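You operate a simulated robot arm through the tools that you are given. There is no shell and no other tool. Be economical: measure what you need, move in short steps, check, and stop when the job is done.

You are at the controls of a simulated robot arm. One attempt, no reset.

TASK
Take the wedge sole on the bed of the strap tensioner and put it away on the top of the sample table. Take the tin that says "WAX 1" from the steel platform before the sealer and put it on the middle of the steel table. Take the wax tin and leave it in the yellow crate. Fetch the beige heel with the smallest size on its label from the steel ledge under the taps and set it on the top of the mixing bench. Fetch the pink cartridge and stand it on the bed of the size gauge. Fetch the granule shaker and stand it on the blue sheet. Pull the cabinet door open. The order is free. Set down upright: tin, pink cartridge, granule shaker.

The check looks at the end state, three seconds after you hand in, the way a careful person would. Anything else that was tipped, shoved, dropped, spilled or broken makes it a failure.

THE ROBOT
A 7-joint arm with a vacuum gripper on a trunk, on a base that drives. Base frame: it is fixed to the floor where the robot stands at the start and does not move with it; the origin is under the middle of the robot, x ahead of it, y to its left, z up. Lengths are in m, angles in rad, forces in N, time in s.
With the tool pointing down near the work surface it reaches from about 0.1 to 0.64 m from the robot's upright axis, wherever it stands. Its first joint turns from -2.007 to 2.007 rad. Places, roughly: bed of the size gauge (15x33 cm) [0.54, 4.68, 0.88]; beige heel [-1.75, 7.5, 0.75]; blue sheet (33x20x1 cm) [-1.7, 5, 0.8]; cabinet door [-4.5, 6.9, 0.5]; granule shaker [-1.75, 7.5, 0.75]; middle of the steel table [-1.3, 0.1, 0.9]; pink cartridge (5x5x9 cm) [-1.8, 7.4, 0.8]; tin [0.5, 0.5, 1]; top of the mixing bench [0.3, 7.5, 0.9]; top of the sample table [-2.2, 0.6, 0.8]; wax tin [-1, 0.5, 0.75]; wedge sole [0.5, 0, 0.75]; yellow crate [-1.5, 5, 0.75]. Payload 2.55 kg.
Tool frame: the origin (TCP) lies in the middle of the cups' lips, and z points out of the cups. The gripper has 1 cup of 0.044 m across, covering 0.044 by 0.044 m (tool x, y); the bellows give 0.02 m. With the vacuum on, a cup seals on a smooth face that it is pressed against (1 to 4 N); it does not hold porous or soft things. The pull reaches 55 N.
Orientation is that of the tool frame in the base frame, as [roll, pitch, yaw] about the fixed x, y, z axes, in that order (R = Rz(yaw) Ry(pitch) Rx(roll)). With the cups facing straight down, the tool's x points along the base's -x, its y along +y and its z along -z.

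THE INTERFACE
- The arm moves only by the tool nudge_tool. Its argument "targets" is a list of rows, each a list of 3 entries, a list of its own where there are three numbers: the turn, a rotation vector about the tool's x, y, z in degrees, then the shift along the tool's x, y, z in cm, then the vacuum: 1 switches it on, 0 off. In form: [[[wx, wy, wz], [x, y, z], vac], ...]. A call has 1 to 12 rows; each row is the pose to reach, as a shift and turn from the pose commanded when the call began, along the tool's axes at that moment. A row lasts 0.2 s, in which the tool goes at most 0.05 m and 0.15 rad; a call with a longer step from one row to the next is refused whole, and so is a gripper value outside its range. A pose out of reach is approached as far as the arm can. The call stops where the force on the tool passes 40 N (or 10 N more than at its start, if that is more) or the arm is blocked; 0.2 s more then pass. The pull builds up within a second once a cup has sealed. Time passes only in rows, and 0.2 s behind the last, so rows that repeat a pose give it time. The reply holds the time, the measured pose of the TCP, the force on the tool along the base axes and the pull of the vacuum, in the units named above and with some noise, with the torque about the TCP (base axes, N m) and any sound that the robot's microphone picked up.
- Cameras (640 x 400 px; columns grow to the right, rows downward): "scene" is now at [-0.0511, 0.2311, 1.7566]; the picture's right is [0.99, -0.17, 0.00], its down [-0.15, -0.92, -0.36] and it looks along [0.06, 0.36, -0.93] (base axes); focal length 224 px, centre (320, 200). "wrist" rides on the gripper at [0.081, 0.006, -0.172] in the tool frame; the picture's right is [-0.08, 1.00, 0.00], its down [-0.89, -0.07, -0.45] and it looks along [-0.44, -0.04, 0.90] (tool axes); focal length 256 px, centre (320, 200). There is no depth. A picture from a camera that has moved, and an enlarged one, comes with that camera's place and axes in the base frame and with its lens.
- capture(camera): a new picture of that camera. It takes no simulated time.
- move_column(by): slides the trunk up (or, below 0, down) by that many m; the arm and the scene camera ride with it, the base frame stays. It gives what a move gives, with no picture.
- steer(legs): drives the robot by 1 to 6 legs, each [ahead, left, turn to the left] in m, m and rad, along the robot's own axes; the way and the turn of a leg run together, so that a leg with both is an arc; at most 1.5 m and 3.142 rad a leg. The arm and the cameras ride along, it lands a little off, and it stops where it bumps. It gives what a move gives.
- aim_head(pan, tilt): turns the head with the scene camera to pan (to the left, within 2.705 rad either way) and tilt (down, from -0.506 to 1.204), counted from straight ahead of the robot. It gives what a move gives.
- enlarge(camera, box): a new picture of the part [left, top, right, bottom] of that camera's present view, enlarged. It takes no simulated time.
- job_done(): hands the job in; it is judged then, once.

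Work in short steps. Places have to be worked out from the pictures, the camera data and where the tool is seen: move nearer, look again, correct. Check each grasp and each placing, and mend what went wrong. You have 196 turns and 174 pictures in all, those below and enlarged ones among them. Switch the vacuum off and draw the arm clear of the work before you hand the job in, unless the task says otherwise; then end with one line.

The tools are called after "Emit:" as name(argument=value, ...) on one line, values as JSON. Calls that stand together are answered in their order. nudge_tool: Moves the arm, as the interface text tells. Its arguments: {"type":"object","properties":{"targets":{"type":"array"}},"required":["targets"]} The other tools are called the same way: move_column (by) slides the trunk up or down; steer (legs) drives the base; aim_head (pan, tilt) turns the head that bears the scene camera; capture (camera) takes a picture; enlarge (camera, box) takes an enlarged picture of a part of a camera's view; job_done () hands the job in.

At the start:

```text
time: 0.0
ee_pos: [0.141, 0.3995, 1.1538]
tcp_rot: [3.142, -0.001, -3.141]
contact_force: [0.5, 0.1, -0.5]
moment: [-0.01, 0.0, 0.02]
pull: 0.0
trunk travel left (down, up): [-0.875, 0.115]
robot x, y, heading: [0.0028, 0.0047, 0.003]
head pan, tilt: [1.405, 1.201]
```

scene: 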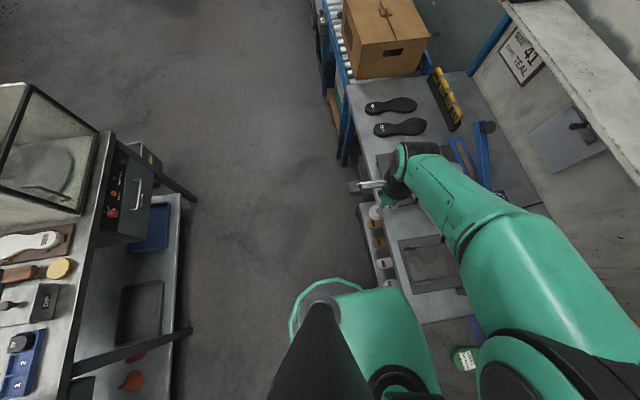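
wrist: 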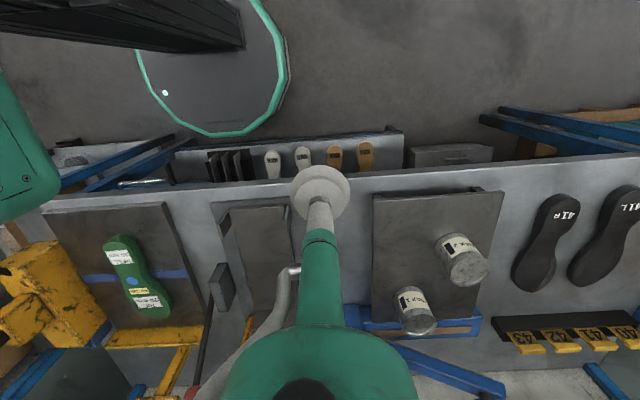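

The wrist picture shows the wedge sole to the right of the robot, and two tins on the platform. I enlarge to read the tins and look straight ahead with the head.

Emit:
enlarge(camera="wrist", box=[360, 180, 520, 350])

Emit:
enlarge(camera="wrist", box=[60, 190, 260, 350])

Emit:
aim_head(pan=0, tilt=0.8)

Emit:
capture(camera="scene")

```text
2.35 times, centred on (440, 265) of wrist
camera zoom: at [0.0592, 0.4046, 1.3261], right [0.08, 1.0, 0.0], down [0.89, -0.07, 0.45], along [0.44, -0.04, -0.9], focal length 602 px, centre (38, 47)
```

zoom: 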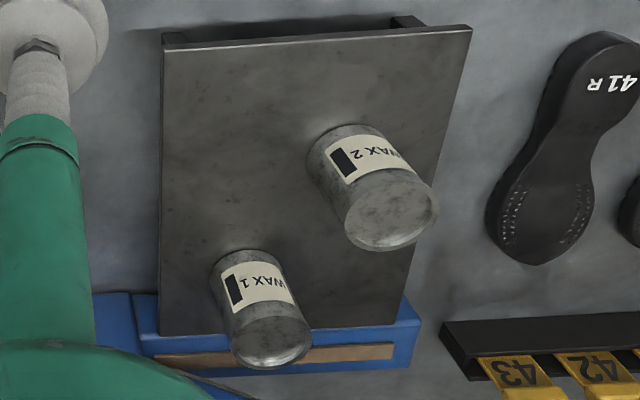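

```text
2.50 times, centred on (160, 270) of wrist
camera zoom: at [0.0592, 0.4046, 1.3261], right [0.08, 1.0, 0.0], down [0.89, -0.07, 0.45], along [0.44, -0.04, -0.9], focal length 640 px, centre (720, 25)
```

zoom: 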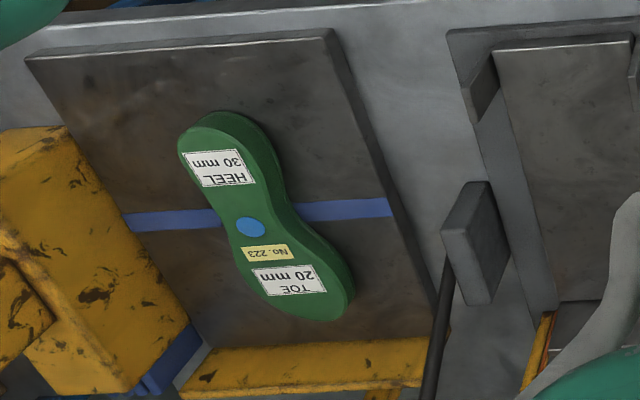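

```text
time: 1.5
ee_pos: [0.1397, 0.3999, 1.1544]
tcp_rot: [3.141, 0.0, -3.141]
contact_force: [-0.5, 0.5, 0.0]
moment: [-0.03, 0.02, -0.02]
pull: 0.0
trunk travel left (down, up): [-0.875, 0.115]
robot x, y, heading: [-0.0012, -0.0073, 0.002]
head pan, tilt: [0.0, 0.799]
```

```text
169 pictures are left
camera scene: at [0.0203, 0.1761, 1.7843], right [0.0, -1.0, 0.0], down [-0.72, 0.0, -0.7], along [0.7, 0.0, -0.72], focal length 224 px, centre (320, 200)
```

scene: 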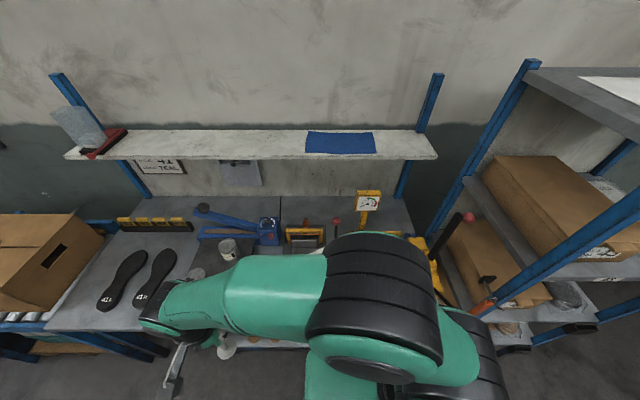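

WAX 1 is the tin nearer the machine. I look around behind the robot to see the other tables.

Emit:
aim_head(pan=1.6, tilt=0.6)

Emit:
capture(camera="scene")

Emit:
aim_head(pan=2.6, tilt=0.6)

Emit:
capture(camera="scene")

Emit:
aim_head(pan=-2.5, tilt=0.6)

Emit:
capture(camera="scene")

```text
time: 3.2
ee_pos: [0.1395, 0.3997, 1.153]
tcp_rot: [-3.141, -0.001, 3.14]
contact_force: [0.0, -0.7, 0.4]
moment: [0.02, -0.01, 0.01]
pull: 0.0
trunk travel left (down, up): [-0.875, 0.115]
robot x, y, heading: [0.0012, 0.0031, 0.004]
head pan, tilt: [1.6, 0.6]
```

```text
168 pictures are left
camera scene: at [-0.0629, 0.2644, 1.8012], right [1.0, 0.03, 0.0], down [0.02, -0.56, -0.82], along [-0.02, 0.82, -0.57], focal length 224 px, centre (320, 200)
```

scene: 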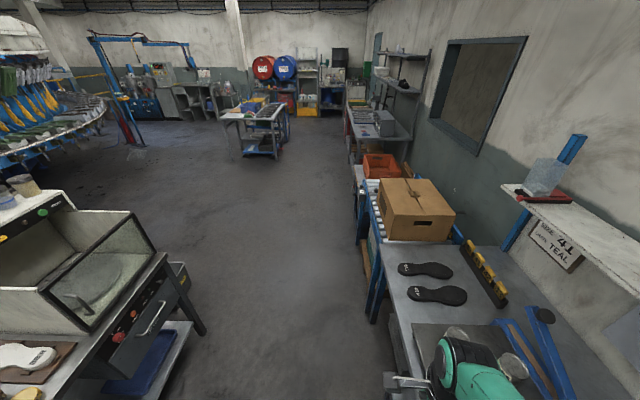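

```text
time: 4.5
ee_pos: [0.1394, 0.3992, 1.1531]
tcp_rot: [-3.141, 0.0, -3.142]
contact_force: [0.4, -0.2, 0.2]
moment: [-0.04, -0.02, 0.04]
pull: 0.1
trunk travel left (down, up): [-0.875, 0.115]
robot x, y, heading: [-0.0005, -0.0016, -0.0]
head pan, tilt: [2.601, 0.6]
```

```text
167 pictures are left
camera scene: at [-0.1361, 0.2216, 1.8012], right [0.52, 0.86, 0.0], down [0.48, -0.29, -0.83], along [-0.71, 0.43, -0.57], focal length 224 px, centre (320, 200)
```

scene: 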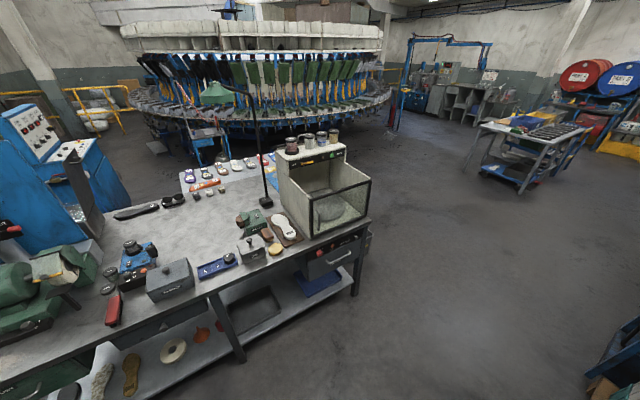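

```text
time: 8.5
ee_pos: [0.1414, 0.3992, 1.1547]
tcp_rot: [-3.141, 0.0, -3.141]
contact_force: [0.0, -0.7, 0.8]
moment: [-0.01, 0.01, -0.04]
pull: 0.1
trunk travel left (down, up): [-0.875, 0.115]
robot x, y, heading: [0.005, -0.001, 0.002]
head pan, tilt: [-2.499, 0.6]
```

```text
166 pictures are left
camera scene: at [-0.1311, 0.123, 1.8012], right [-0.6, 0.8, 0.0], down [0.45, 0.34, -0.83], along [-0.66, -0.49, -0.56], focal length 224 px, centre (320, 200)
```

scene: 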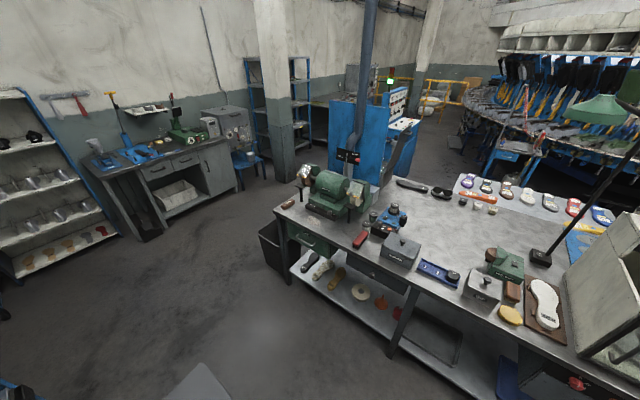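

Overview is clear: steel table is behind the robot, sample table beyond it. First the WAX 1 tin: I drive left 0.3 and look again.

Emit:
steer(legs=[[0, 0.3, 0]])

Emit:
capture(camera="wrist")

```text
time: 10.5
ee_pos: [0.1397, 0.7009, 1.1535]
tcp_rot: [3.141, 0.0, 3.141]
contact_force: [-0.2, 1.1, -0.3]
moment: [0.0, 0.01, 0.04]
pull: 0.1
trunk travel left (down, up): [-0.875, 0.115]
robot x, y, heading: [0.0009, 0.3011, -0.001]
head pan, tilt: [-2.499, 0.6]
```

```text
165 pictures are left
camera wrist: at [0.0592, 0.707, 1.3261], right [0.08, 1.0, 0.0], down [0.89, -0.07, 0.45], along [0.44, -0.04, -0.9], focal length 256 px, centre (320, 200)
```

wrist: 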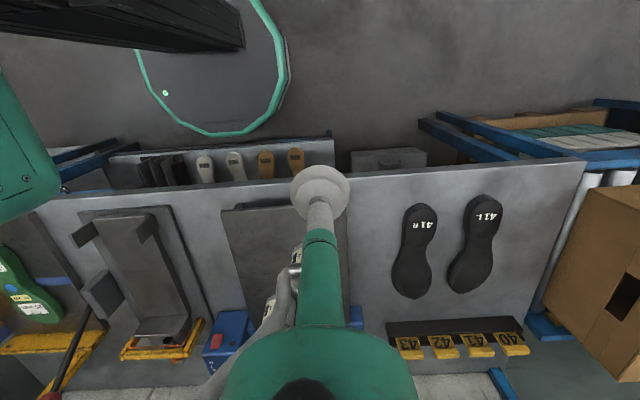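

The tins are hidden behind the gripper; I move the tool to the right and ahead for a second bearing.

Emit:
nudge_tool(targets=[[[0, 0, 0], [0, -5, 0], 0], [[0, 0, 0], [0, -10, 0], 0], [[0, 0, 0], [0, -15, 0], 0], [[0, 0, 0], [-3, -19, 0], 0], [[0, 0, 0], [-6, -23, 0], 0], [[0, 0, 0], [-10, -25, 0], 0], [[0, 0, 0], [-10, -25, 0], 0]])

Emit:
capture(camera="wrist")

```text
time: 11.6
ee_pos: [0.1751, 0.5236, 1.1593]
tcp_rot: [3.089, 0.006, 3.124]
contact_force: [0.4, 1.2, -0.3]
moment: [-0.02, 0.02, -0.02]
pull: 0.0
trunk travel left (down, up): [-0.875, 0.115]
robot x, y, heading: [-0.0, 0.303, 0.0]
head pan, tilt: [-2.499, 0.6]
stopped in row 5: the force on the tool passed its limit at 93 N (the readings are from after the stop); the commanded pose is now the measured one
```

```text
164 pictures are left
camera wrist: at [0.0928, 0.5217, 1.3325], right [0.1, 0.99, 0.05], down [0.89, -0.11, 0.45], along [0.45, 0.0, -0.89], focal length 256 px, centre (320, 200)
```

wrist: 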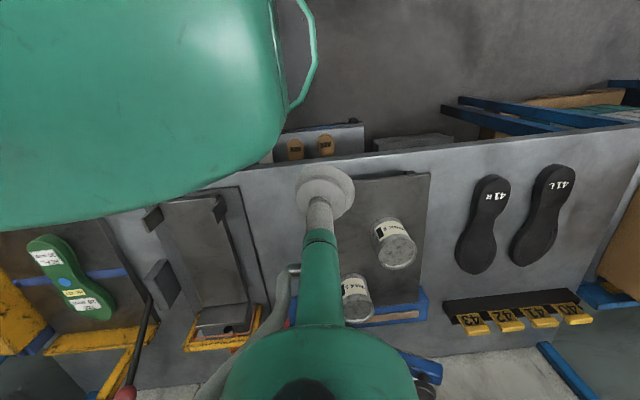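

The tool hit the arm's own link, so I stay further out. Triangulation puts the WAX 1 lid at about (0.604, 0.586, 0.92) and the sole at (0.483, -0.104, 0.84). I move the tool outward and level it.

Emit:
nudge_tool(targets=[[[-1, 0, 0], [-4, 1, 0], 0], [[-3, 0, -1], [-8, 1, 0], 0], [[-3, 0, -1], [-12, 1, 0], 0], [[-3, 0, -1], [-16, 1, 0], 0], [[-3, 0, -1], [-20, 1, 0], 0], [[-3, 0, -1], [-20, 1, 0], 0]])

Emit:
steer(legs=[[0, 0.2, 0]])

Emit:
capture(camera="wrist")

```text
time: 13.0
ee_pos: [0.3736, 0.5284, 1.1629]
tcp_rot: [3.04, 0.008, -3.141]
contact_force: [-0.4, -0.6, 0.4]
moment: [0.01, -0.02, 0.02]
pull: 0.1
trunk travel left (down, up): [-0.875, 0.115]
robot x, y, heading: [0.0026, 0.3014, -0.001]
head pan, tilt: [-2.499, 0.6]
```

```text
time: 14.6
ee_pos: [0.3755, 0.7276, 1.1617]
tcp_rot: [3.041, 0.009, 3.14]
contact_force: [0.0, -0.5, -0.3]
moment: [0.0, 0.01, -0.02]
pull: 0.1
trunk travel left (down, up): [-0.875, 0.115]
robot x, y, heading: [-0.0004, 0.5019, 0.001]
head pan, tilt: [-2.499, 0.6]
```

```text
163 pictures are left
camera wrist: at [0.2928, 0.7152, 1.3339], right [0.08, 0.99, 0.1], down [0.89, -0.12, 0.44], along [0.45, 0.05, -0.89], focal length 256 px, centre (320, 200)
```

wrist: 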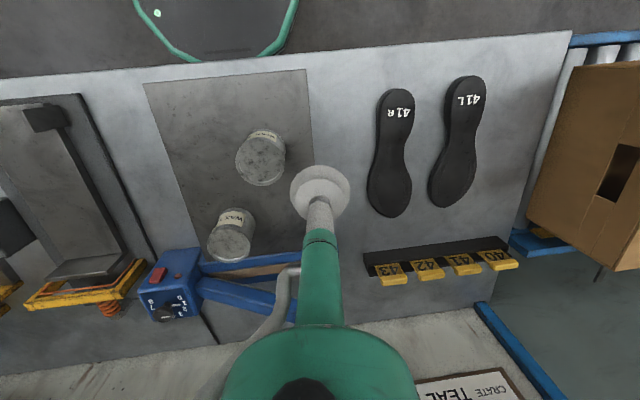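

Level error is of the wrong sign; I correct it (+5.8°) and move roughly above the tin at (0.56, 0.57), staying high.

Emit:
nudge_tool(targets=[[[3, 0, 0], [-3, -3, 0], 0], [[5.8, 0, 0], [-6, -6, 0], 0], [[5.8, 0, 0], [-9, -9, 0], 0], [[5.8, 0, 0], [-12, -12, 0], 0], [[5.8, 0, 0], [-12, -12, 0], 0]])

Emit:
capture(camera="wrist")

```text
time: 15.8
ee_pos: [0.4965, 0.6066, 1.1509]
tcp_rot: [-3.141, 0.009, 3.14]
contact_force: [0.0, 0.2, 0.3]
moment: [0.0, 0.01, 0.01]
pull: 0.2
trunk travel left (down, up): [-0.875, 0.115]
robot x, y, heading: [-0.0039, 0.5, -0.004]
head pan, tilt: [-2.499, 0.6]
```

```text
162 pictures are left
camera wrist: at [0.413, 0.6131, 1.3229], right [0.08, 1.0, 0.0], down [0.89, -0.07, 0.45], along [0.45, -0.04, -0.89], focal length 256 px, centre (320, 200)
```

wrist: 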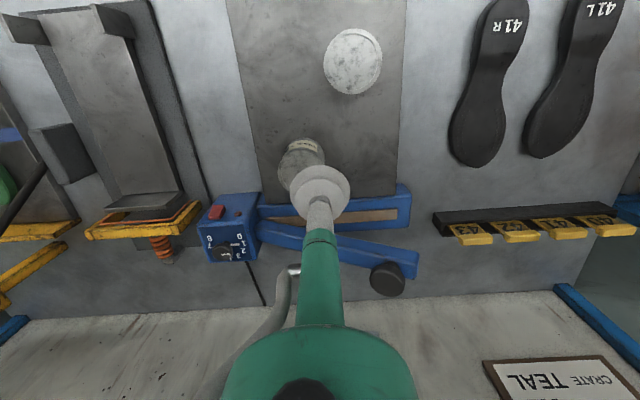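

Lid centre estimated at (0.565, 0.573), top at about 0.94. I move above it and down to z ≈ 1.0, then check.

Emit:
nudge_tool(targets=[[[0, 0, 0], [-3.5, -1.7, 3], 0], [[0, 0, 0], [-7, -3.4, 6], 0], [[0, 0, 0], [-7, -3.4, 10], 0], [[0, 0, 0], [-7, -3.4, 14], 0], [[0, 0, 0], [-7, -3.4, 14], 0]])

Emit:
capture(camera="wrist")

```text
time: 17.0
ee_pos: [0.5673, 0.5717, 1.0113]
tcp_rot: [3.141, 0.009, 3.139]
contact_force: [0.5, 0.4, 0.6]
moment: [-0.01, -0.03, 0.01]
pull: 0.1
trunk travel left (down, up): [-0.875, 0.115]
robot x, y, heading: [-0.0016, 0.4997, -0.004]
head pan, tilt: [-2.499, 0.6]
```

```text
161 pictures are left
camera wrist: at [0.4842, 0.5772, 1.1833], right [0.08, 1.0, 0.0], down [0.89, -0.07, 0.45], along [0.45, -0.04, -0.89], focal length 256 px, centre (320, 200)
```

wrist: 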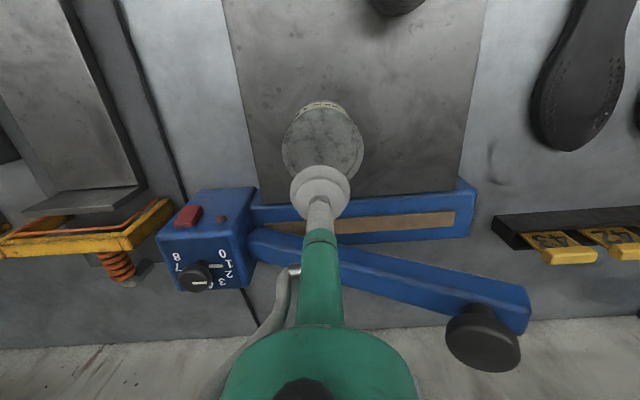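

Lid centre looks about 1.3 cm nearer than the cup. I shift back and descend with the vacuum on, down to z ≈ 0.95.

Emit:
nudge_tool(targets=[[[0, 0, 0], [1.4, 0, 2], 1], [[0, 0, 0], [1.4, 0, 4], 1], [[0, 0, 0], [1.4, 0, 5.5], 1], [[0, 0, 0], [1.4, 0, 6.5], 1], [[0, 0, 0], [1.4, 0, 6.5], 1]])

Emit:
capture(camera="wrist")

```text
time: 18.1
ee_pos: [0.5641, 0.5731, 0.9573]
tcp_rot: [3.138, 0.033, 3.139]
contact_force: [-6.0, -0.5, 20.7]
moment: [0.12, 0.42, 0.07]
pull: 55.0
trunk travel left (down, up): [-0.875, 0.115]
robot x, y, heading: [-0.0002, 0.4992, -0.005]
head pan, tilt: [-2.499, 0.6]
stopped in row 5: the force on the tool passed its limit at 40 N (the readings are from after the stop); the commanded pose is now the measured one
```

```text
160 pictures are left
camera wrist: at [0.4766, 0.5787, 1.1274], right [0.08, 1.0, 0.01], down [0.88, -0.07, 0.47], along [0.47, -0.03, -0.88], focal length 256 px, centre (320, 200)
```

wrist: 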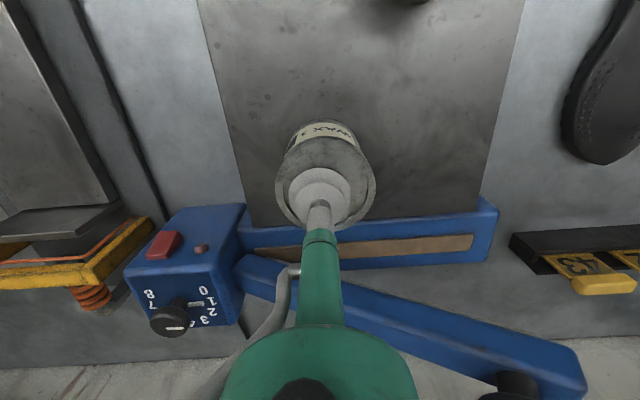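

Sealed with full pull. I lift gently and back to level.

Emit:
nudge_tool(targets=[[[0, 0, 0], [0, 0, -1], 1], [[0, 0, 0], [0, 0, -2.5], 1], [[0, 0, 0], [0, 0, -5], 1], [[0, 0, 0], [0, 0, -8], 1], [[0, 0, 0], [0, 0, -12], 1], [[0, 0, 0], [0, 0, -16], 1], [[0, 0, 0], [0, 0, -16], 1]])

Emit:
capture(camera="wrist")

```text
time: 19.6
ee_pos: [0.5566, 0.572, 1.1146]
tcp_rot: [3.14, 0.026, 3.141]
contact_force: [1.1, -0.5, -3.1]
moment: [0.0, 0.03, 0.03]
pull: 54.5
trunk travel left (down, up): [-0.875, 0.115]
robot x, y, heading: [-0.0027, 0.5003, -0.005]
head pan, tilt: [-2.499, 0.6]
```

```text
159 pictures are left
camera wrist: at [0.4717, 0.578, 1.2838], right [0.08, 1.0, 0.0], down [0.88, -0.07, 0.47], along [0.47, -0.03, -0.88], focal length 256 px, centre (320, 200)
```

wrist: 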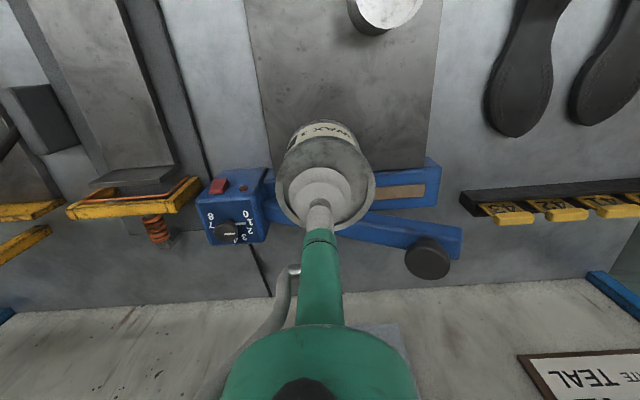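

Holding the tin (about 3 N). I pull it in over the robot's front, then back off from the bench and turn round toward the steel table.

Emit:
nudge_tool(targets=[[[0, -0.7, 0], [4, 0, 0], 1], [[0, -1.5, 0], [8, 0, 0], 1], [[0, -1.5, 0], [12, 0, 0], 1], [[0, -1.5, 0], [16, 0, -1], 1], [[0, -1.5, 0], [18, 0, -3], 1], [[0, -1.5, 0], [18, 0, -3], 1]])

Emit:
steer(legs=[[-0.3, 0, 0], [0, 0, 3.14], [0, 0.4, 0]])

Emit:
aim_head(pan=0, tilt=0.8)

Emit:
capture(camera="scene")

Emit:
capture(camera="wrist")

```text
time: 21.1
ee_pos: [0.3755, 0.5743, 1.1387]
tcp_rot: [3.139, 0.051, 3.139]
contact_force: [0.3, 0.4, -3.2]
moment: [-0.01, 0.02, -0.03]
pull: 55.4
trunk travel left (down, up): [-0.875, 0.115]
robot x, y, heading: [0.0024, 0.4995, -0.0]
head pan, tilt: [-2.499, 0.6]
```

```text
time: 32.6
ee_pos: [-0.6703, 0.0218, 1.1386]
tcp_rot: [3.141, 0.054, 0.01]
contact_force: [0.1, -0.6, -2.9]
moment: [0.05, -0.04, 0.0]
pull: 54.9
trunk travel left (down, up): [-0.875, 0.115]
robot x, y, heading: [-0.2943, 0.0992, -3.131]
head pan, tilt: [-2.499, 0.6]
```

```text
time: 34.8
ee_pos: [-0.6699, 0.0234, 1.1392]
tcp_rot: [-3.141, 0.054, 0.008]
contact_force: [-0.4, -0.3, -2.7]
moment: [0.04, 0.02, 0.01]
pull: 54.7
trunk travel left (down, up): [-0.875, 0.115]
robot x, y, heading: [-0.2967, 0.1011, -3.128]
head pan, tilt: [0.0, 0.799]
```

```text
158 pictures are left
camera scene: at [-0.3138, -0.0779, 1.7843], right [-0.01, 1.0, 0.0], down [0.72, 0.01, -0.7], along [-0.7, -0.01, -0.72], focal length 224 px, centre (320, 200)
```

scene: 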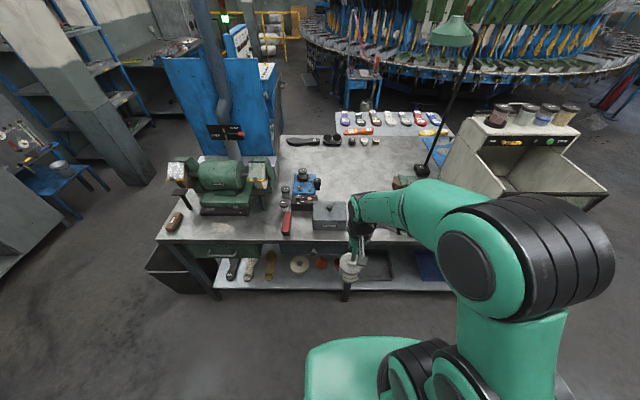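

```text
157 pictures are left
camera wrist: at [-0.5803, 0.0166, 1.3066], right [-0.07, -1.0, 0.01], down [-0.87, 0.06, 0.49], along [-0.49, 0.03, -0.87], focal length 256 px, centre (320, 200)
```

wrist: 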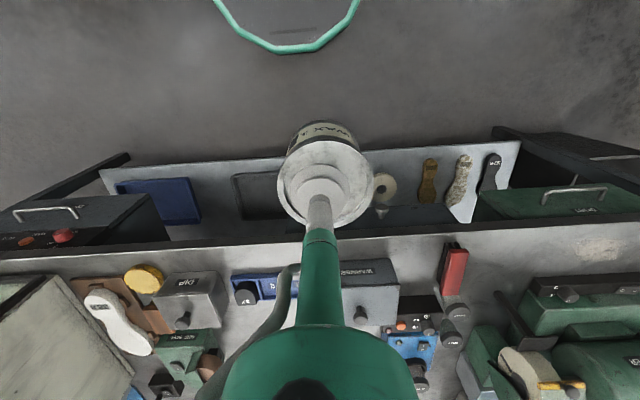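

The tin hangs fine. The base radius is about 0.26 and the table's front edge about -0.92, so I raise the trunk and drive ahead 0.32, levelling the tool too.

Emit:
move_column(by=0.1)

Emit:
nudge_tool(targets=[[[0, 1.5, 0], [0, -3, 0], 1], [[0, 3, 0], [0, -6, 0], 1], [[0, 3, 0], [0, -6, 0], 1]])

Emit:
steer(legs=[[0.31, 0, 0]])

Emit:
capture(camera="wrist")

Emit:
capture(camera="scene")

```text
time: 36.2
ee_pos: [-0.6694, 0.0222, 1.2376]
tcp_rot: [3.14, 0.053, 0.007]
contact_force: [0.4, 1.0, -2.9]
moment: [0.04, 0.02, 0.01]
pull: 54.5
trunk travel left (down, up): [-0.975, 0.015]
robot x, y, heading: [-0.2987, 0.0953, -3.129]
head pan, tilt: [0.0, 0.799]
```

```text
time: 37.0
ee_pos: [-0.6704, 0.0819, 1.2385]
tcp_rot: [3.139, 0.002, 0.008]
contact_force: [-1.2, -0.7, -2.8]
moment: [0.0, -0.04, 0.0]
pull: 55.0
trunk travel left (down, up): [-0.975, 0.015]
robot x, y, heading: [-0.2919, 0.0989, -3.13]
head pan, tilt: [0.0, 0.799]
```

```text
time: 39.0
ee_pos: [-0.9779, 0.0809, 1.2388]
tcp_rot: [3.141, 0.002, 0.009]
contact_force: [-0.5, 0.5, -3.1]
moment: [0.03, -0.01, -0.02]
pull: 54.9
trunk travel left (down, up): [-0.975, 0.015]
robot x, y, heading: [-0.6062, 0.0975, -3.135]
head pan, tilt: [0.0, 0.799]
```

```text
156 pictures are left
camera wrist: at [-0.8975, 0.0745, 1.4109], right [-0.07, -1.0, 0.0], down [-0.89, 0.06, 0.45], along [-0.45, 0.03, -0.89], focal length 256 px, centre (320, 200)
```

wrist: 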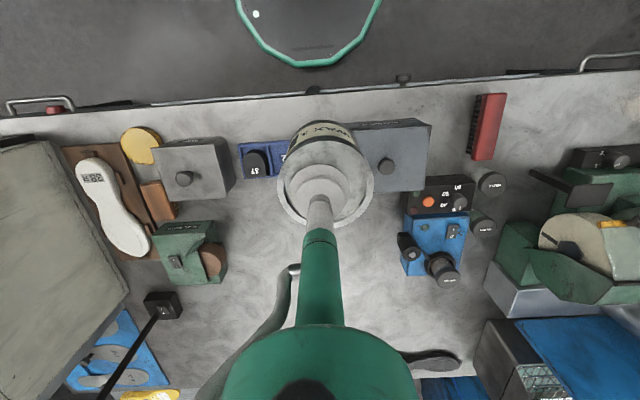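

```text
155 pictures are left
camera scene: at [-0.6217, -0.0807, 1.8843], right [-0.01, 1.0, 0.0], down [0.72, 0.01, -0.7], along [-0.7, -0.01, -0.72], focal length 224 px, centre (320, 200)
```

scene: 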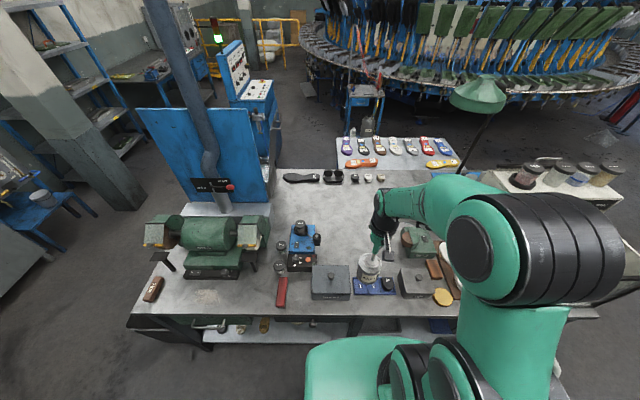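

Table surface is around z 0.84, spanning x -0.95 to about -1.95; its middle is clear. I creep ahead 0.06 and extend the arm high over the boxes.

Emit:
steer(legs=[[0.06, 0, 0]])

Emit:
nudge_tool(targets=[[[0, 0, 0], [-4, -0.5, 0], 1], [[0, 0, 0], [-8, -1, 0], 1], [[0, 0, 0], [-12, -1.5, 0], 1], [[0, 0, 0], [-16, -2, 0], 1], [[0, 0, 0], [-20, -2, 0], 1], [[0, 0, 0], [-24, -2, 0], 1], [[0, 0, 0], [-28, -2, 0], 1], [[0, 0, 0], [-31, -2, 0], 1], [[0, 0, 0], [-34, -2, 0], 1], [[0, 0, 0], [-34, -2, 0], 1]])

Emit:
capture(camera="wrist")

Emit:
capture(camera="scene")

```text
time: 40.0
ee_pos: [-1.0364, 0.0804, 1.2396]
tcp_rot: [3.141, 0.001, 0.009]
contact_force: [0.2, 0.2, -2.2]
moment: [0.03, 0.0, -0.01]
pull: 55.1
trunk travel left (down, up): [-0.975, 0.015]
robot x, y, heading: [-0.6589, 0.095, -3.139]
head pan, tilt: [0.0, 0.799]
```

```text
time: 42.2
ee_pos: [-1.2905, 0.0978, 1.185]
tcp_rot: [3.14, 0.058, 0.008]
contact_force: [0.0, 0.4, -3.2]
moment: [0.03, 0.01, 0.01]
pull: 55.1
out of reach, approached as far as the arm can: row 5, 6, 7, 8, 9, 10
trunk travel left (down, up): [-0.975, 0.015]
robot x, y, heading: [-0.6643, 0.0952, -3.13]
head pan, tilt: [0.0, 0.799]
```

```text
154 pictures are left
camera wrist: at [-1.201, 0.0914, 1.3518], right [-0.07, -1.0, 0.01], down [-0.87, 0.06, 0.5], along [-0.49, 0.03, -0.87], focal length 256 px, centre (320, 200)
```

wrist: 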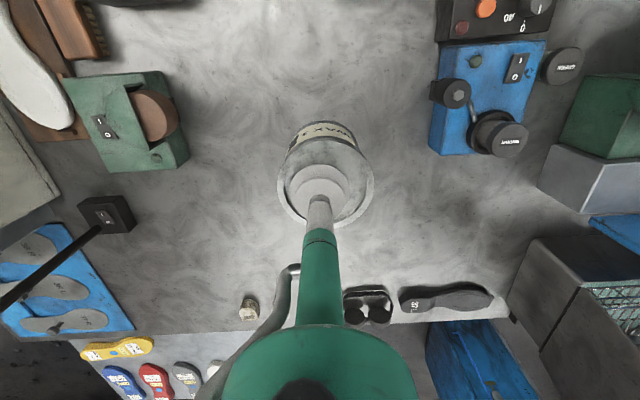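

```text
153 pictures are left
camera scene: at [-0.681, -0.0812, 1.8843], right [-0.01, 1.0, 0.0], down [0.72, 0.01, -0.7], along [-0.7, -0.01, -0.72], focal length 224 px, centre (320, 200)
```

scene: 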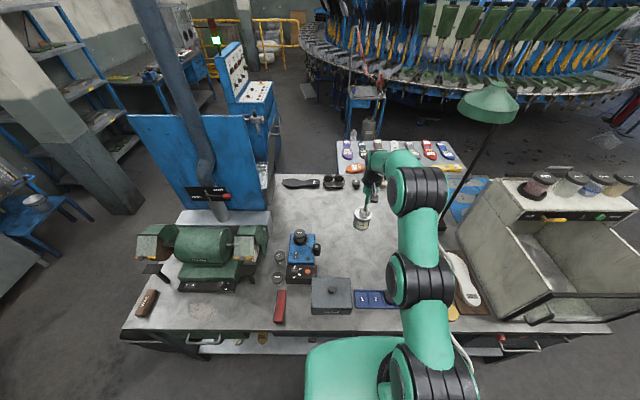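

Reach ends at x ≈ -1.29, which matches the listed middle (-1.3, 0.1) and is clear. I correct the tilt by backing the command slightly.

Emit:
nudge_tool(targets=[[[0, 0, 0], [4, 0, 0], 1], [[0, 0, 0], [8, 0, 0], 1], [[0, 0, 0], [8, 0, 0], 1]])

```text
time: 43.0
ee_pos: [-1.2118, 0.0971, 1.1793]
tcp_rot: [3.141, 0.058, 0.008]
contact_force: [-0.1, 0.3, -2.1]
moment: [0.0, -0.04, -0.02]
pull: 54.9
trunk travel left (down, up): [-0.975, 0.015]
robot x, y, heading: [-0.6587, 0.098, -3.128]
head pan, tilt: [0.0, 0.799]
```

Emit:
nudge_tool(targets=[[[0, 1.7, 0], [-1, 0, 3], 1], [[0, 3.3, 0], [-2, 0, 6], 1], [[0, 3.3, 0], [-4, 0, 8], 1], [[0, 3.3, 0], [-6, 0, 9], 1], [[0, 3.3, 0], [-8, 0, 9], 1], [[0, 3.3, 0], [-10, 0, 9], 1], [[0, 3.3, 0], [-10, 0, 9], 1]])

```text
time: 44.6
ee_pos: [-1.3041, 0.0963, 1.0946]
tcp_rot: [3.141, 0.0, 0.009]
contact_force: [-0.7, -0.7, -2.7]
moment: [0.01, 0.01, -0.03]
pull: 54.5
out of reach, approached as far as the arm can: row 6, 7
trunk travel left (down, up): [-0.975, 0.015]
robot x, y, heading: [-0.6622, 0.095, -3.132]
head pan, tilt: [0.0, 0.799]
```

Level at (-1.304, 0.096). Now lower with the trunk toward the surface.

Emit:
move_column(by=-0.09)

Emit:
capture(camera="wrist")

Emit:
capture(camera="scene")

```text
time: 45.9
ee_pos: [-1.3042, 0.096, 1.0043]
tcp_rot: [3.139, 0.002, 0.008]
contact_force: [-0.1, -0.5, -3.2]
moment: [0.05, 0.02, -0.01]
pull: 54.7
trunk travel left (down, up): [-0.885, 0.105]
robot x, y, heading: [-0.6633, 0.0953, -3.135]
head pan, tilt: [0.0, 0.799]
```

```text
152 pictures are left
camera wrist: at [-1.2239, 0.0904, 1.1763], right [-0.07, -1.0, 0.0], down [-0.89, 0.06, 0.45], along [-0.44, 0.03, -0.9], focal length 256 px, centre (320, 200)
```

wrist: 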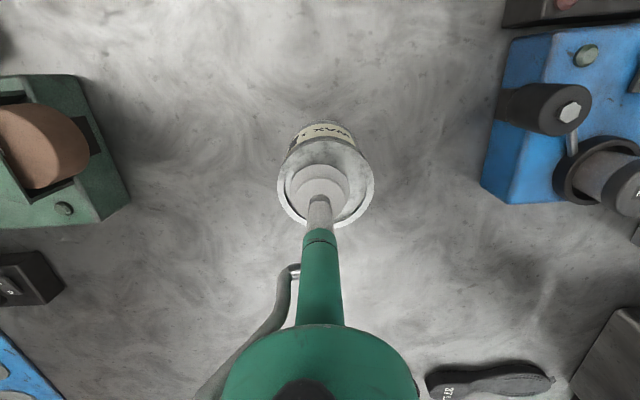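

```text
151 pictures are left
camera scene: at [-0.6814, -0.0811, 1.7944], right [-0.01, 1.0, 0.0], down [0.72, 0.01, -0.7], along [-0.7, -0.01, -0.72], focal length 224 px, centre (320, 200)
```

scene: 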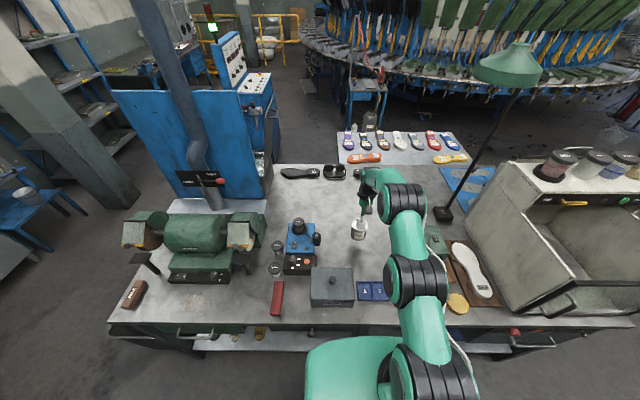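

Still in the air; I descend with the arm in 1 cm steps watching the force.

Emit:
nudge_tool(targets=[[[0, 0, 0], [0, 0, 1], 1], [[0, 0, 0], [0, 0, 2], 1], [[0, 0, 0], [0, 0, 2.8], 1], [[0, 0, 0], [0, 0, 3.4], 1], [[0, 0, 0], [0, 0, 4], 1], [[0, 0, 0], [0, 0, 4], 1]])

```text
time: 47.3
ee_pos: [-1.304, 0.0972, 0.9634]
tcp_rot: [3.14, 0.001, 0.01]
contact_force: [0.0, -0.2, -3.8]
moment: [-0.01, 0.01, 0.0]
pull: 54.6
trunk travel left (down, up): [-0.885, 0.105]
robot x, y, heading: [-0.6612, 0.0918, -3.129]
head pan, tilt: [0.0, 0.799]
```

Emit:
nudge_tool(targets=[[[0, 0, 0], [0, 0, 0.6], 1], [[0, 0, 0], [0, 0, 1.2], 1], [[0, 0, 0], [0, 0, 1.6], 1], [[0, 0, 0], [0, 0, 1.6], 1]])

Emit:
capture(camera="wrist")

```text
time: 48.3
ee_pos: [-1.3042, 0.097, 0.9476]
tcp_rot: [3.14, 0.0, 0.008]
contact_force: [0.0, 0.1, -3.2]
moment: [0.04, -0.01, -0.01]
pull: 54.6
trunk travel left (down, up): [-0.885, 0.105]
robot x, y, heading: [-0.6592, 0.0951, -3.133]
head pan, tilt: [0.0, 0.799]
```

```text
150 pictures are left
camera wrist: at [-1.2239, 0.0907, 1.1197], right [-0.07, -1.0, 0.0], down [-0.89, 0.06, 0.45], along [-0.44, 0.03, -0.9], focal length 256 px, centre (320, 200)
```

wrist: 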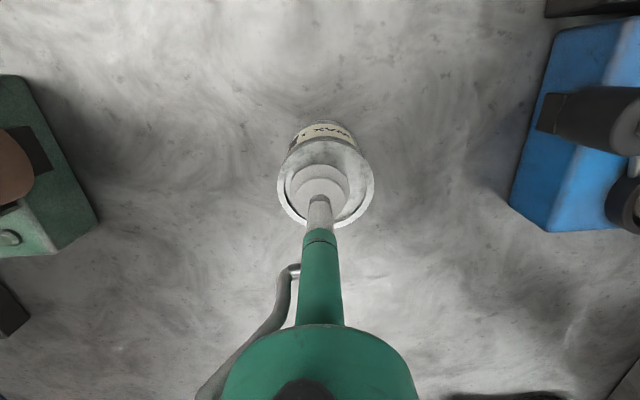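

No contact yet; continue down a little.

Emit:
nudge_tool(targets=[[[0, 0, 0], [0, 0, 0.6], 1], [[0, 0, 0], [0, 0, 1.2], 1], [[0, 0, 0], [0, 0, 1.2], 1]])

Emit:
nudge_tool(targets=[[[0, 0, 0], [0, 0, 0.5], 1], [[0, 0, 0], [0, 0, 1.0], 1], [[0, 0, 0], [0, 0, 1.0], 1]])

```text
time: 49.1
ee_pos: [-1.3042, 0.0965, 0.9379]
tcp_rot: [3.14, 0.007, 0.009]
contact_force: [1.9, 0.6, 11.3]
moment: [-0.12, 0.28, 0.05]
pull: 54.8
trunk travel left (down, up): [-0.885, 0.105]
robot x, y, heading: [-0.6634, 0.0995, -3.13]
head pan, tilt: [0.0, 0.799]
```

```text
time: 49.8
ee_pos: [-1.3106, 0.0973, 0.9352]
tcp_rot: [3.14, 0.017, 0.009]
contact_force: [5.4, -0.2, 17.8]
moment: [-0.19, 0.11, 0.11]
pull: 55.0
trunk travel left (down, up): [-0.885, 0.105]
robot x, y, heading: [-0.6614, 0.0957, -3.138]
head pan, tilt: [0.0, 0.799]
stopped in row 3: the force on the tool passed its limit at 40 N (the readings are from after the stop); the commanded pose is now the measured one
```

Contact at z ≈ 0.938: the tin stands. Release and rise.

Emit:
nudge_tool(targets=[[[0, 0, 0], [0, 0, -0.3], 0], [[0, 0, 0], [0, 0, -0.3], 0], [[0, 0, 0], [0, 0, -0.3], 0], [[0, 0, 0], [0, 0, -1], 0], [[0, 0, 0], [0, 0, -2.5], 0], [[0, 0, 0], [0, 0, -5], 0], [[0, 0, 0], [0, 0, -9], 0], [[0, 0, 0], [0, 0, -13], 0]])

Emit:
capture(camera="wrist")

```text
time: 51.6
ee_pos: [-1.286, 0.0976, 1.0514]
tcp_rot: [3.141, 0.011, 0.008]
contact_force: [-0.3, -0.5, -0.5]
moment: [-0.01, 0.06, -0.02]
pull: 0.1
out of reach, approached as far as the arm can: row 7, 8
trunk travel left (down, up): [-0.885, 0.105]
robot x, y, heading: [-0.6587, 0.0962, -3.131]
head pan, tilt: [0.0, 0.799]
```

```text
149 pictures are left
camera wrist: at [-1.2044, 0.0903, 1.2239], right [-0.07, -1.0, 0.0], down [-0.89, 0.06, 0.45], along [-0.45, 0.03, -0.89], focal length 256 px, centre (320, 200)
```

wrist: 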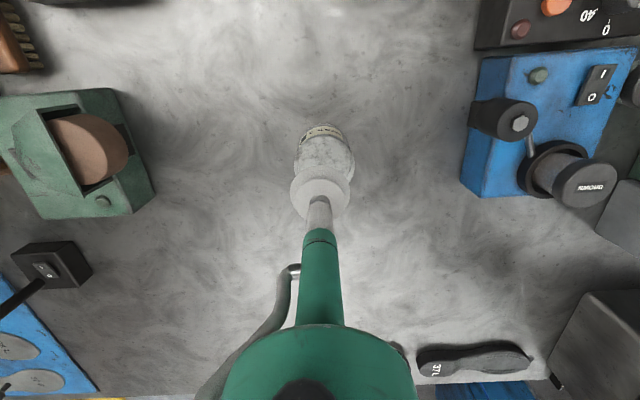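

The tin stands upright on the table middle. I retract the arm and look at the yellow round tin.

Emit:
nudge_tool(targets=[[[0, 0, 0], [4, 0, -2], 0], [[0, 0, 0], [8, 0, -4], 0], [[0, 0, 0], [12, 0, -6], 0], [[0, 0, 0], [16, 0, -7], 0], [[0, 0, 0], [20, 0, -8], 0], [[0, 0, 0], [24, 0, -8], 0], [[0, 0, 0], [26, 0, -8], 0], [[0, 0, 0], [26, 0, -8], 0]])

Emit:
steer(legs=[[-0.03, 0, 0], [0, -0.25, 0]])

Emit:
capture(camera="wrist")

Emit:
enlarge(camera="scene", box=[300, 180, 500, 330])

```text
time: 53.4
ee_pos: [-1.0273, 0.0994, 1.1295]
tcp_rot: [3.139, 0.011, 0.009]
contact_force: [-0.8, 0.0, -0.3]
moment: [0.0, -0.02, 0.0]
pull: 0.0
trunk travel left (down, up): [-0.885, 0.105]
robot x, y, heading: [-0.6626, 0.0988, -3.135]
head pan, tilt: [0.0, 0.799]
```

```text
time: 55.7
ee_pos: [-0.9995, 0.3507, 1.1291]
tcp_rot: [3.139, 0.011, 0.008]
contact_force: [-0.3, -0.8, -0.3]
moment: [-0.02, -0.02, 0.01]
pull: 0.1
trunk travel left (down, up): [-0.885, 0.105]
robot x, y, heading: [-0.6334, 0.3472, -3.136]
head pan, tilt: [0.0, 0.799]
```

```text
148 pictures are left
camera wrist: at [-0.9175, 0.3443, 1.3005], right [-0.07, -1.0, 0.0], down [-0.89, 0.06, 0.45], along [-0.45, 0.03, -0.89], focal length 256 px, centre (320, 200)
```

wrist: 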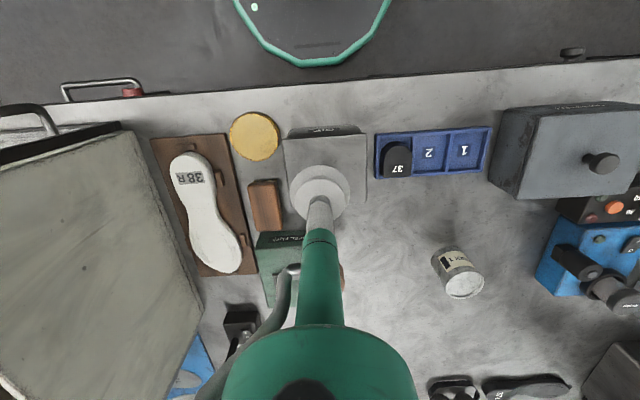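

```text
2.67 times, centred on (400, 255) of scene
camera zoom: at [-0.6534, 0.1701, 1.7944], right [-0.01, 1.0, 0.0], down [0.72, 0.01, -0.7], along [-0.7, -0.01, -0.72], focal length 598 px, centre (107, 53)
```

zoom: 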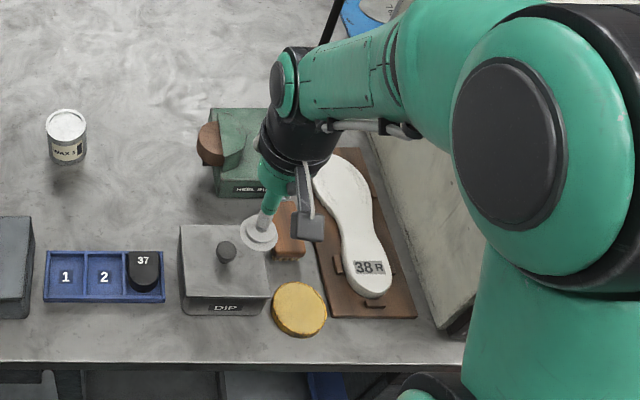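

The yellow tin lies at about (-1.008, 0.46). I move above and descend part way.

Emit:
nudge_tool(targets=[[[0, 0.6, 0], [-0.3, -4, 0], 0], [[0, 0.6, 0], [-0.6, -8, 0], 0], [[0, 0.6, 0], [-0.9, -10.9, 3], 0], [[0, 0.6, 0], [-0.9, -10.9, 8], 0], [[0, 0.6, 0], [-0.9, -10.9, 12], 0], [[0, 0.6, 0], [-0.9, -10.9, 16], 0], [[0, 0.6, 0], [-0.9, -10.9, 16], 0]])

Emit:
capture(camera="wrist")

```text
time: 57.3
ee_pos: [-1.0116, 0.4585, 0.9682]
tcp_rot: [3.141, 0.003, 0.007]
contact_force: [0.0, 0.2, -0.2]
moment: [0.04, 0.05, -0.01]
pull: 0.0
trunk travel left (down, up): [-0.885, 0.105]
robot x, y, heading: [-0.6344, 0.3498, -3.138]
head pan, tilt: [0.0, 0.799]
```

```text
146 pictures are left
camera wrist: at [-0.93, 0.4517, 1.1405], right [-0.07, -1.0, 0.0], down [-0.89, 0.06, 0.45], along [-0.45, 0.03, -0.89], focal length 256 px, centre (320, 200)
```

wrist: 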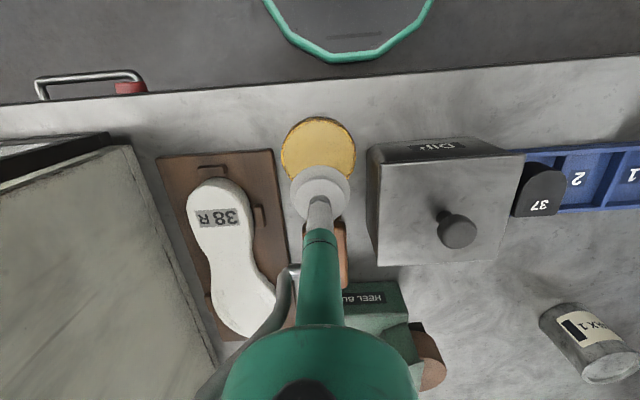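

Well centred. Descend with vacuum on.

Emit:
nudge_tool(targets=[[[0, 0, 0], [0, 0, 4], 1], [[0, 0, 0], [0, 0, 7], 1], [[0, 0, 0], [0, 0, 8.5], 1], [[0, 0, 0], [0, 0, 8.5], 1]])

```text
time: 58.3
ee_pos: [-1.0112, 0.4578, 0.8834]
tcp_rot: [3.14, -0.001, 0.006]
contact_force: [0.5, -0.5, -0.3]
moment: [0.03, 0.03, -0.01]
pull: 55.2
trunk travel left (down, up): [-0.885, 0.105]
robot x, y, heading: [-0.634, 0.3469, -3.137]
head pan, tilt: [0.0, 0.799]
```

Sealed already. Lift and check.

Emit:
nudge_tool(targets=[[[0, 0, 0], [0, 0, -2], 1], [[0, 0, 0], [0, 0, -6], 1], [[0, 0, 0], [0, 0, -11], 1], [[0, 0, 0], [0, 0, -16], 1], [[0, 0, 0], [0, 0, -21], 1], [[0, 0, 0], [0, 0, -25], 1], [[0, 0, 0], [0, 0, -25], 1]])

Emit:
capture(camera="wrist")

```text
time: 59.9
ee_pos: [-1.0115, 0.4575, 1.1323]
tcp_rot: [-3.141, -0.002, 0.006]
contact_force: [0.1, -0.5, -1.9]
moment: [0.02, -0.03, -0.01]
pull: 55.0
trunk travel left (down, up): [-0.885, 0.105]
robot x, y, heading: [-0.6342, 0.3497, -3.136]
head pan, tilt: [0.0, 0.799]
```

```text
145 pictures are left
camera wrist: at [-0.9312, 0.4525, 1.3049], right [-0.07, -1.0, 0.0], down [-0.89, 0.06, 0.44], along [-0.44, 0.03, -0.9], focal length 256 px, centre (320, 200)
```

wrist: 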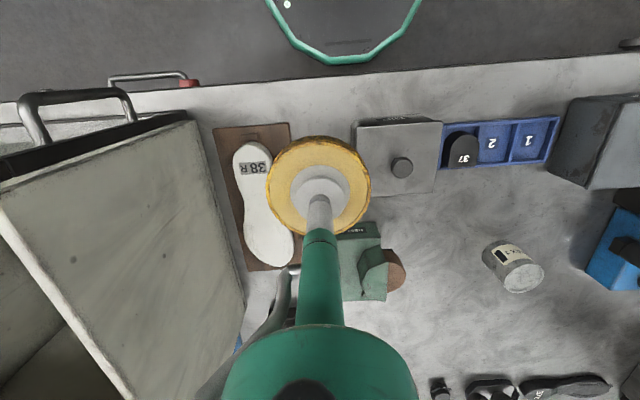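

Holding the wax tin. I back off, turn toward +y and drive up the aisle toward the cart.

Emit:
steer(legs=[[-0.35, 0, 0], [0, 0, -1.573], [1.5, 0, 0], [1.3, 0, 0], [0, 1.0, 0]])

Emit:
aim_head(pan=0, tilt=0.6)

Emit:
capture(camera="scene")

```text
time: 83.8
ee_pos: [-1.1727, 3.5082, 1.1325]
tcp_rot: [3.139, 0.001, -1.563]
contact_force: [-0.2, 0.0, -1.9]
moment: [0.0, 0.03, -0.01]
pull: 55.1
trunk travel left (down, up): [-0.885, 0.105]
robot x, y, heading: [-1.2854, 3.1343, 1.579]
head pan, tilt: [0.0, 0.799]
```

```text
time: 84.6
ee_pos: [-1.1732, 3.5081, 1.1322]
tcp_rot: [3.139, 0.001, -1.564]
contact_force: [0.5, -0.2, -1.8]
moment: [0.01, 0.01, 0.02]
pull: 54.7
trunk travel left (down, up): [-0.885, 0.105]
robot x, y, heading: [-1.2818, 3.1335, 1.579]
head pan, tilt: [0.0, 0.6]
```

```text
144 pictures are left
camera scene: at [-1.4613, 3.1573, 1.8112], right [1.0, 0.01, 0.0], down [0.0, -0.57, -0.82], along [-0.01, 0.82, -0.57], focal length 224 px, centre (320, 200)
```

scene: 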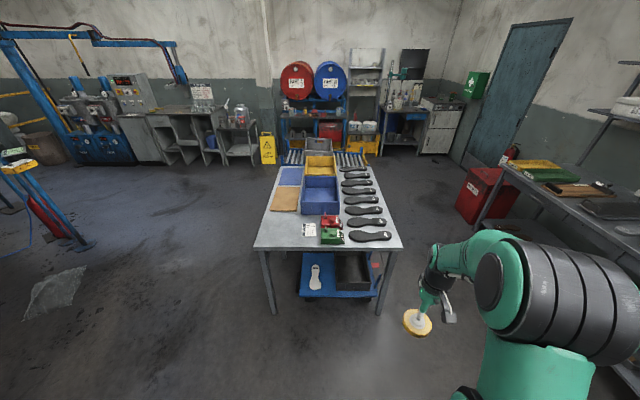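

The cart table spans x ≈ -1.88 to -0.93; the yellow crate is around (-1.46, 5.2). I go round to its left side and face it.

Emit:
steer(legs=[[0, 1.15, 0], [1.3, 0, 0], [0.75, 0, 0], [0, 0, -1.579]])

Emit:
capture(camera="scene")

Emit:
capture(camera="wrist")

```text
time: 104.1
ee_pos: [-2.0576, 5.0639, 1.1318]
tcp_rot: [3.141, 0.001, 3.135]
contact_force: [-0.2, -0.8, -1.3]
moment: [0.01, -0.03, -0.02]
pull: 54.8
trunk travel left (down, up): [-0.885, 0.105]
robot x, y, heading: [-2.4368, 5.1772, -0.008]
head pan, tilt: [0.0, 0.6]
```

```text
143 pictures are left
camera scene: at [-2.4043, 5.356, 1.8112], right [-0.01, -1.0, 0.0], down [-0.56, 0.0, -0.83], along [0.83, -0.01, -0.56], focal length 224 px, centre (320, 200)
```

scene: 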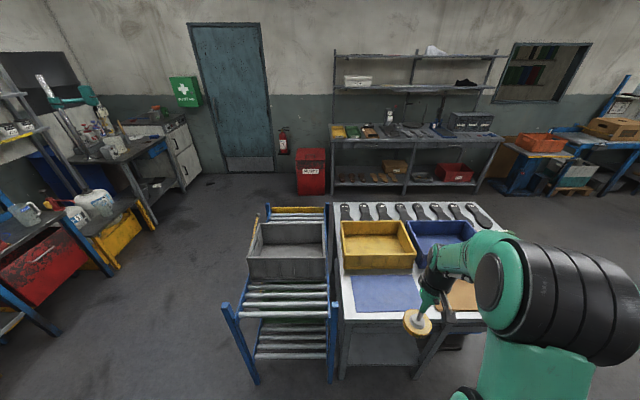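

```text
142 pictures are left
camera wrist: at [-2.1386, 5.0696, 1.3047], right [0.09, 1.0, 0.0], down [0.89, -0.08, 0.45], along [0.44, -0.04, -0.9], focal length 256 px, centre (320, 200)
```

wrist: 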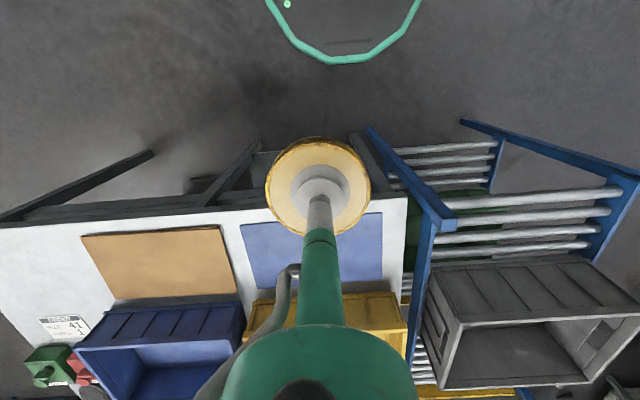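

The crate spans about x -1.54..-1.28, y 4.86..5.2. I line up at y ≈ 5.04 and creep closer to the table edge (x ≈ -1.84), raising the trunk for longer reach.

Emit:
steer(legs=[[0, -0.13, 0.008], [0.3, 0, 0]])

Emit:
move_column(by=0.1)

Emit:
capture(camera="wrist")

Emit:
capture(camera="scene")

```text
time: 107.0
ee_pos: [-1.7564, 4.9365, 1.1316]
tcp_rot: [3.141, 0.002, -3.137]
contact_force: [0.3, -0.9, -1.6]
moment: [0.04, 0.05, -0.01]
pull: 55.3
trunk travel left (down, up): [-0.885, 0.105]
robot x, y, heading: [-2.135, 5.0496, 0.006]
head pan, tilt: [0.0, 0.6]
```

```text
time: 108.4
ee_pos: [-1.7588, 4.9378, 1.2323]
tcp_rot: [3.14, 0.001, -3.139]
contact_force: [-0.7, -0.3, -1.2]
moment: [-0.05, -0.01, -0.01]
pull: 54.5
trunk travel left (down, up): [-0.985, 0.005]
robot x, y, heading: [-2.1318, 5.0504, 0.001]
head pan, tilt: [0.0, 0.6]
```

```text
141 pictures are left
camera wrist: at [-1.8389, 4.9426, 1.4047], right [0.08, 1.0, 0.0], down [0.89, -0.07, 0.44], along [0.44, -0.03, -0.9], focal length 256 px, centre (320, 200)
```

wrist: 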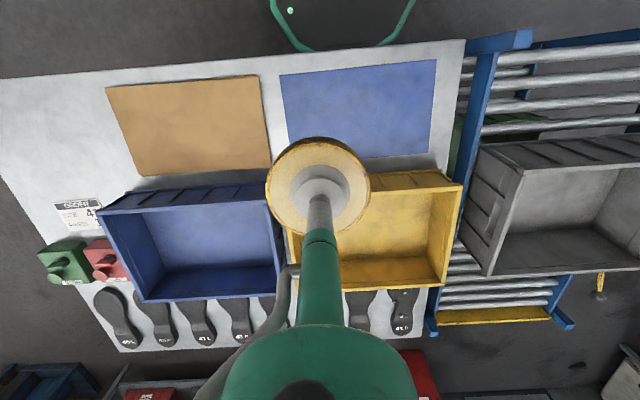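

```text
140 pictures are left
camera scene: at [-2.1076, 5.2261, 1.9112], right [0.0, -1.0, 0.0], down [-0.56, 0.0, -0.83], along [0.83, 0.0, -0.56], focal length 224 px, centre (320, 200)
```

scene: 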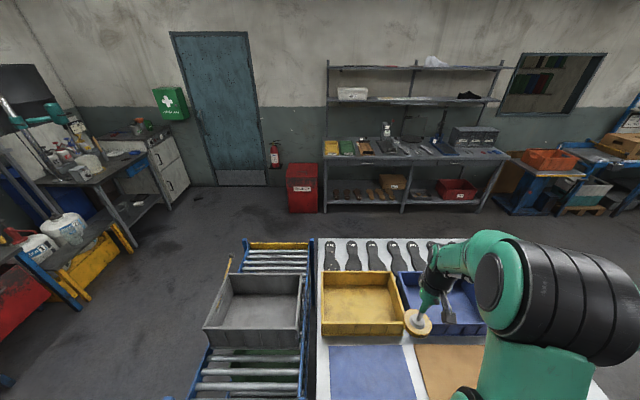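

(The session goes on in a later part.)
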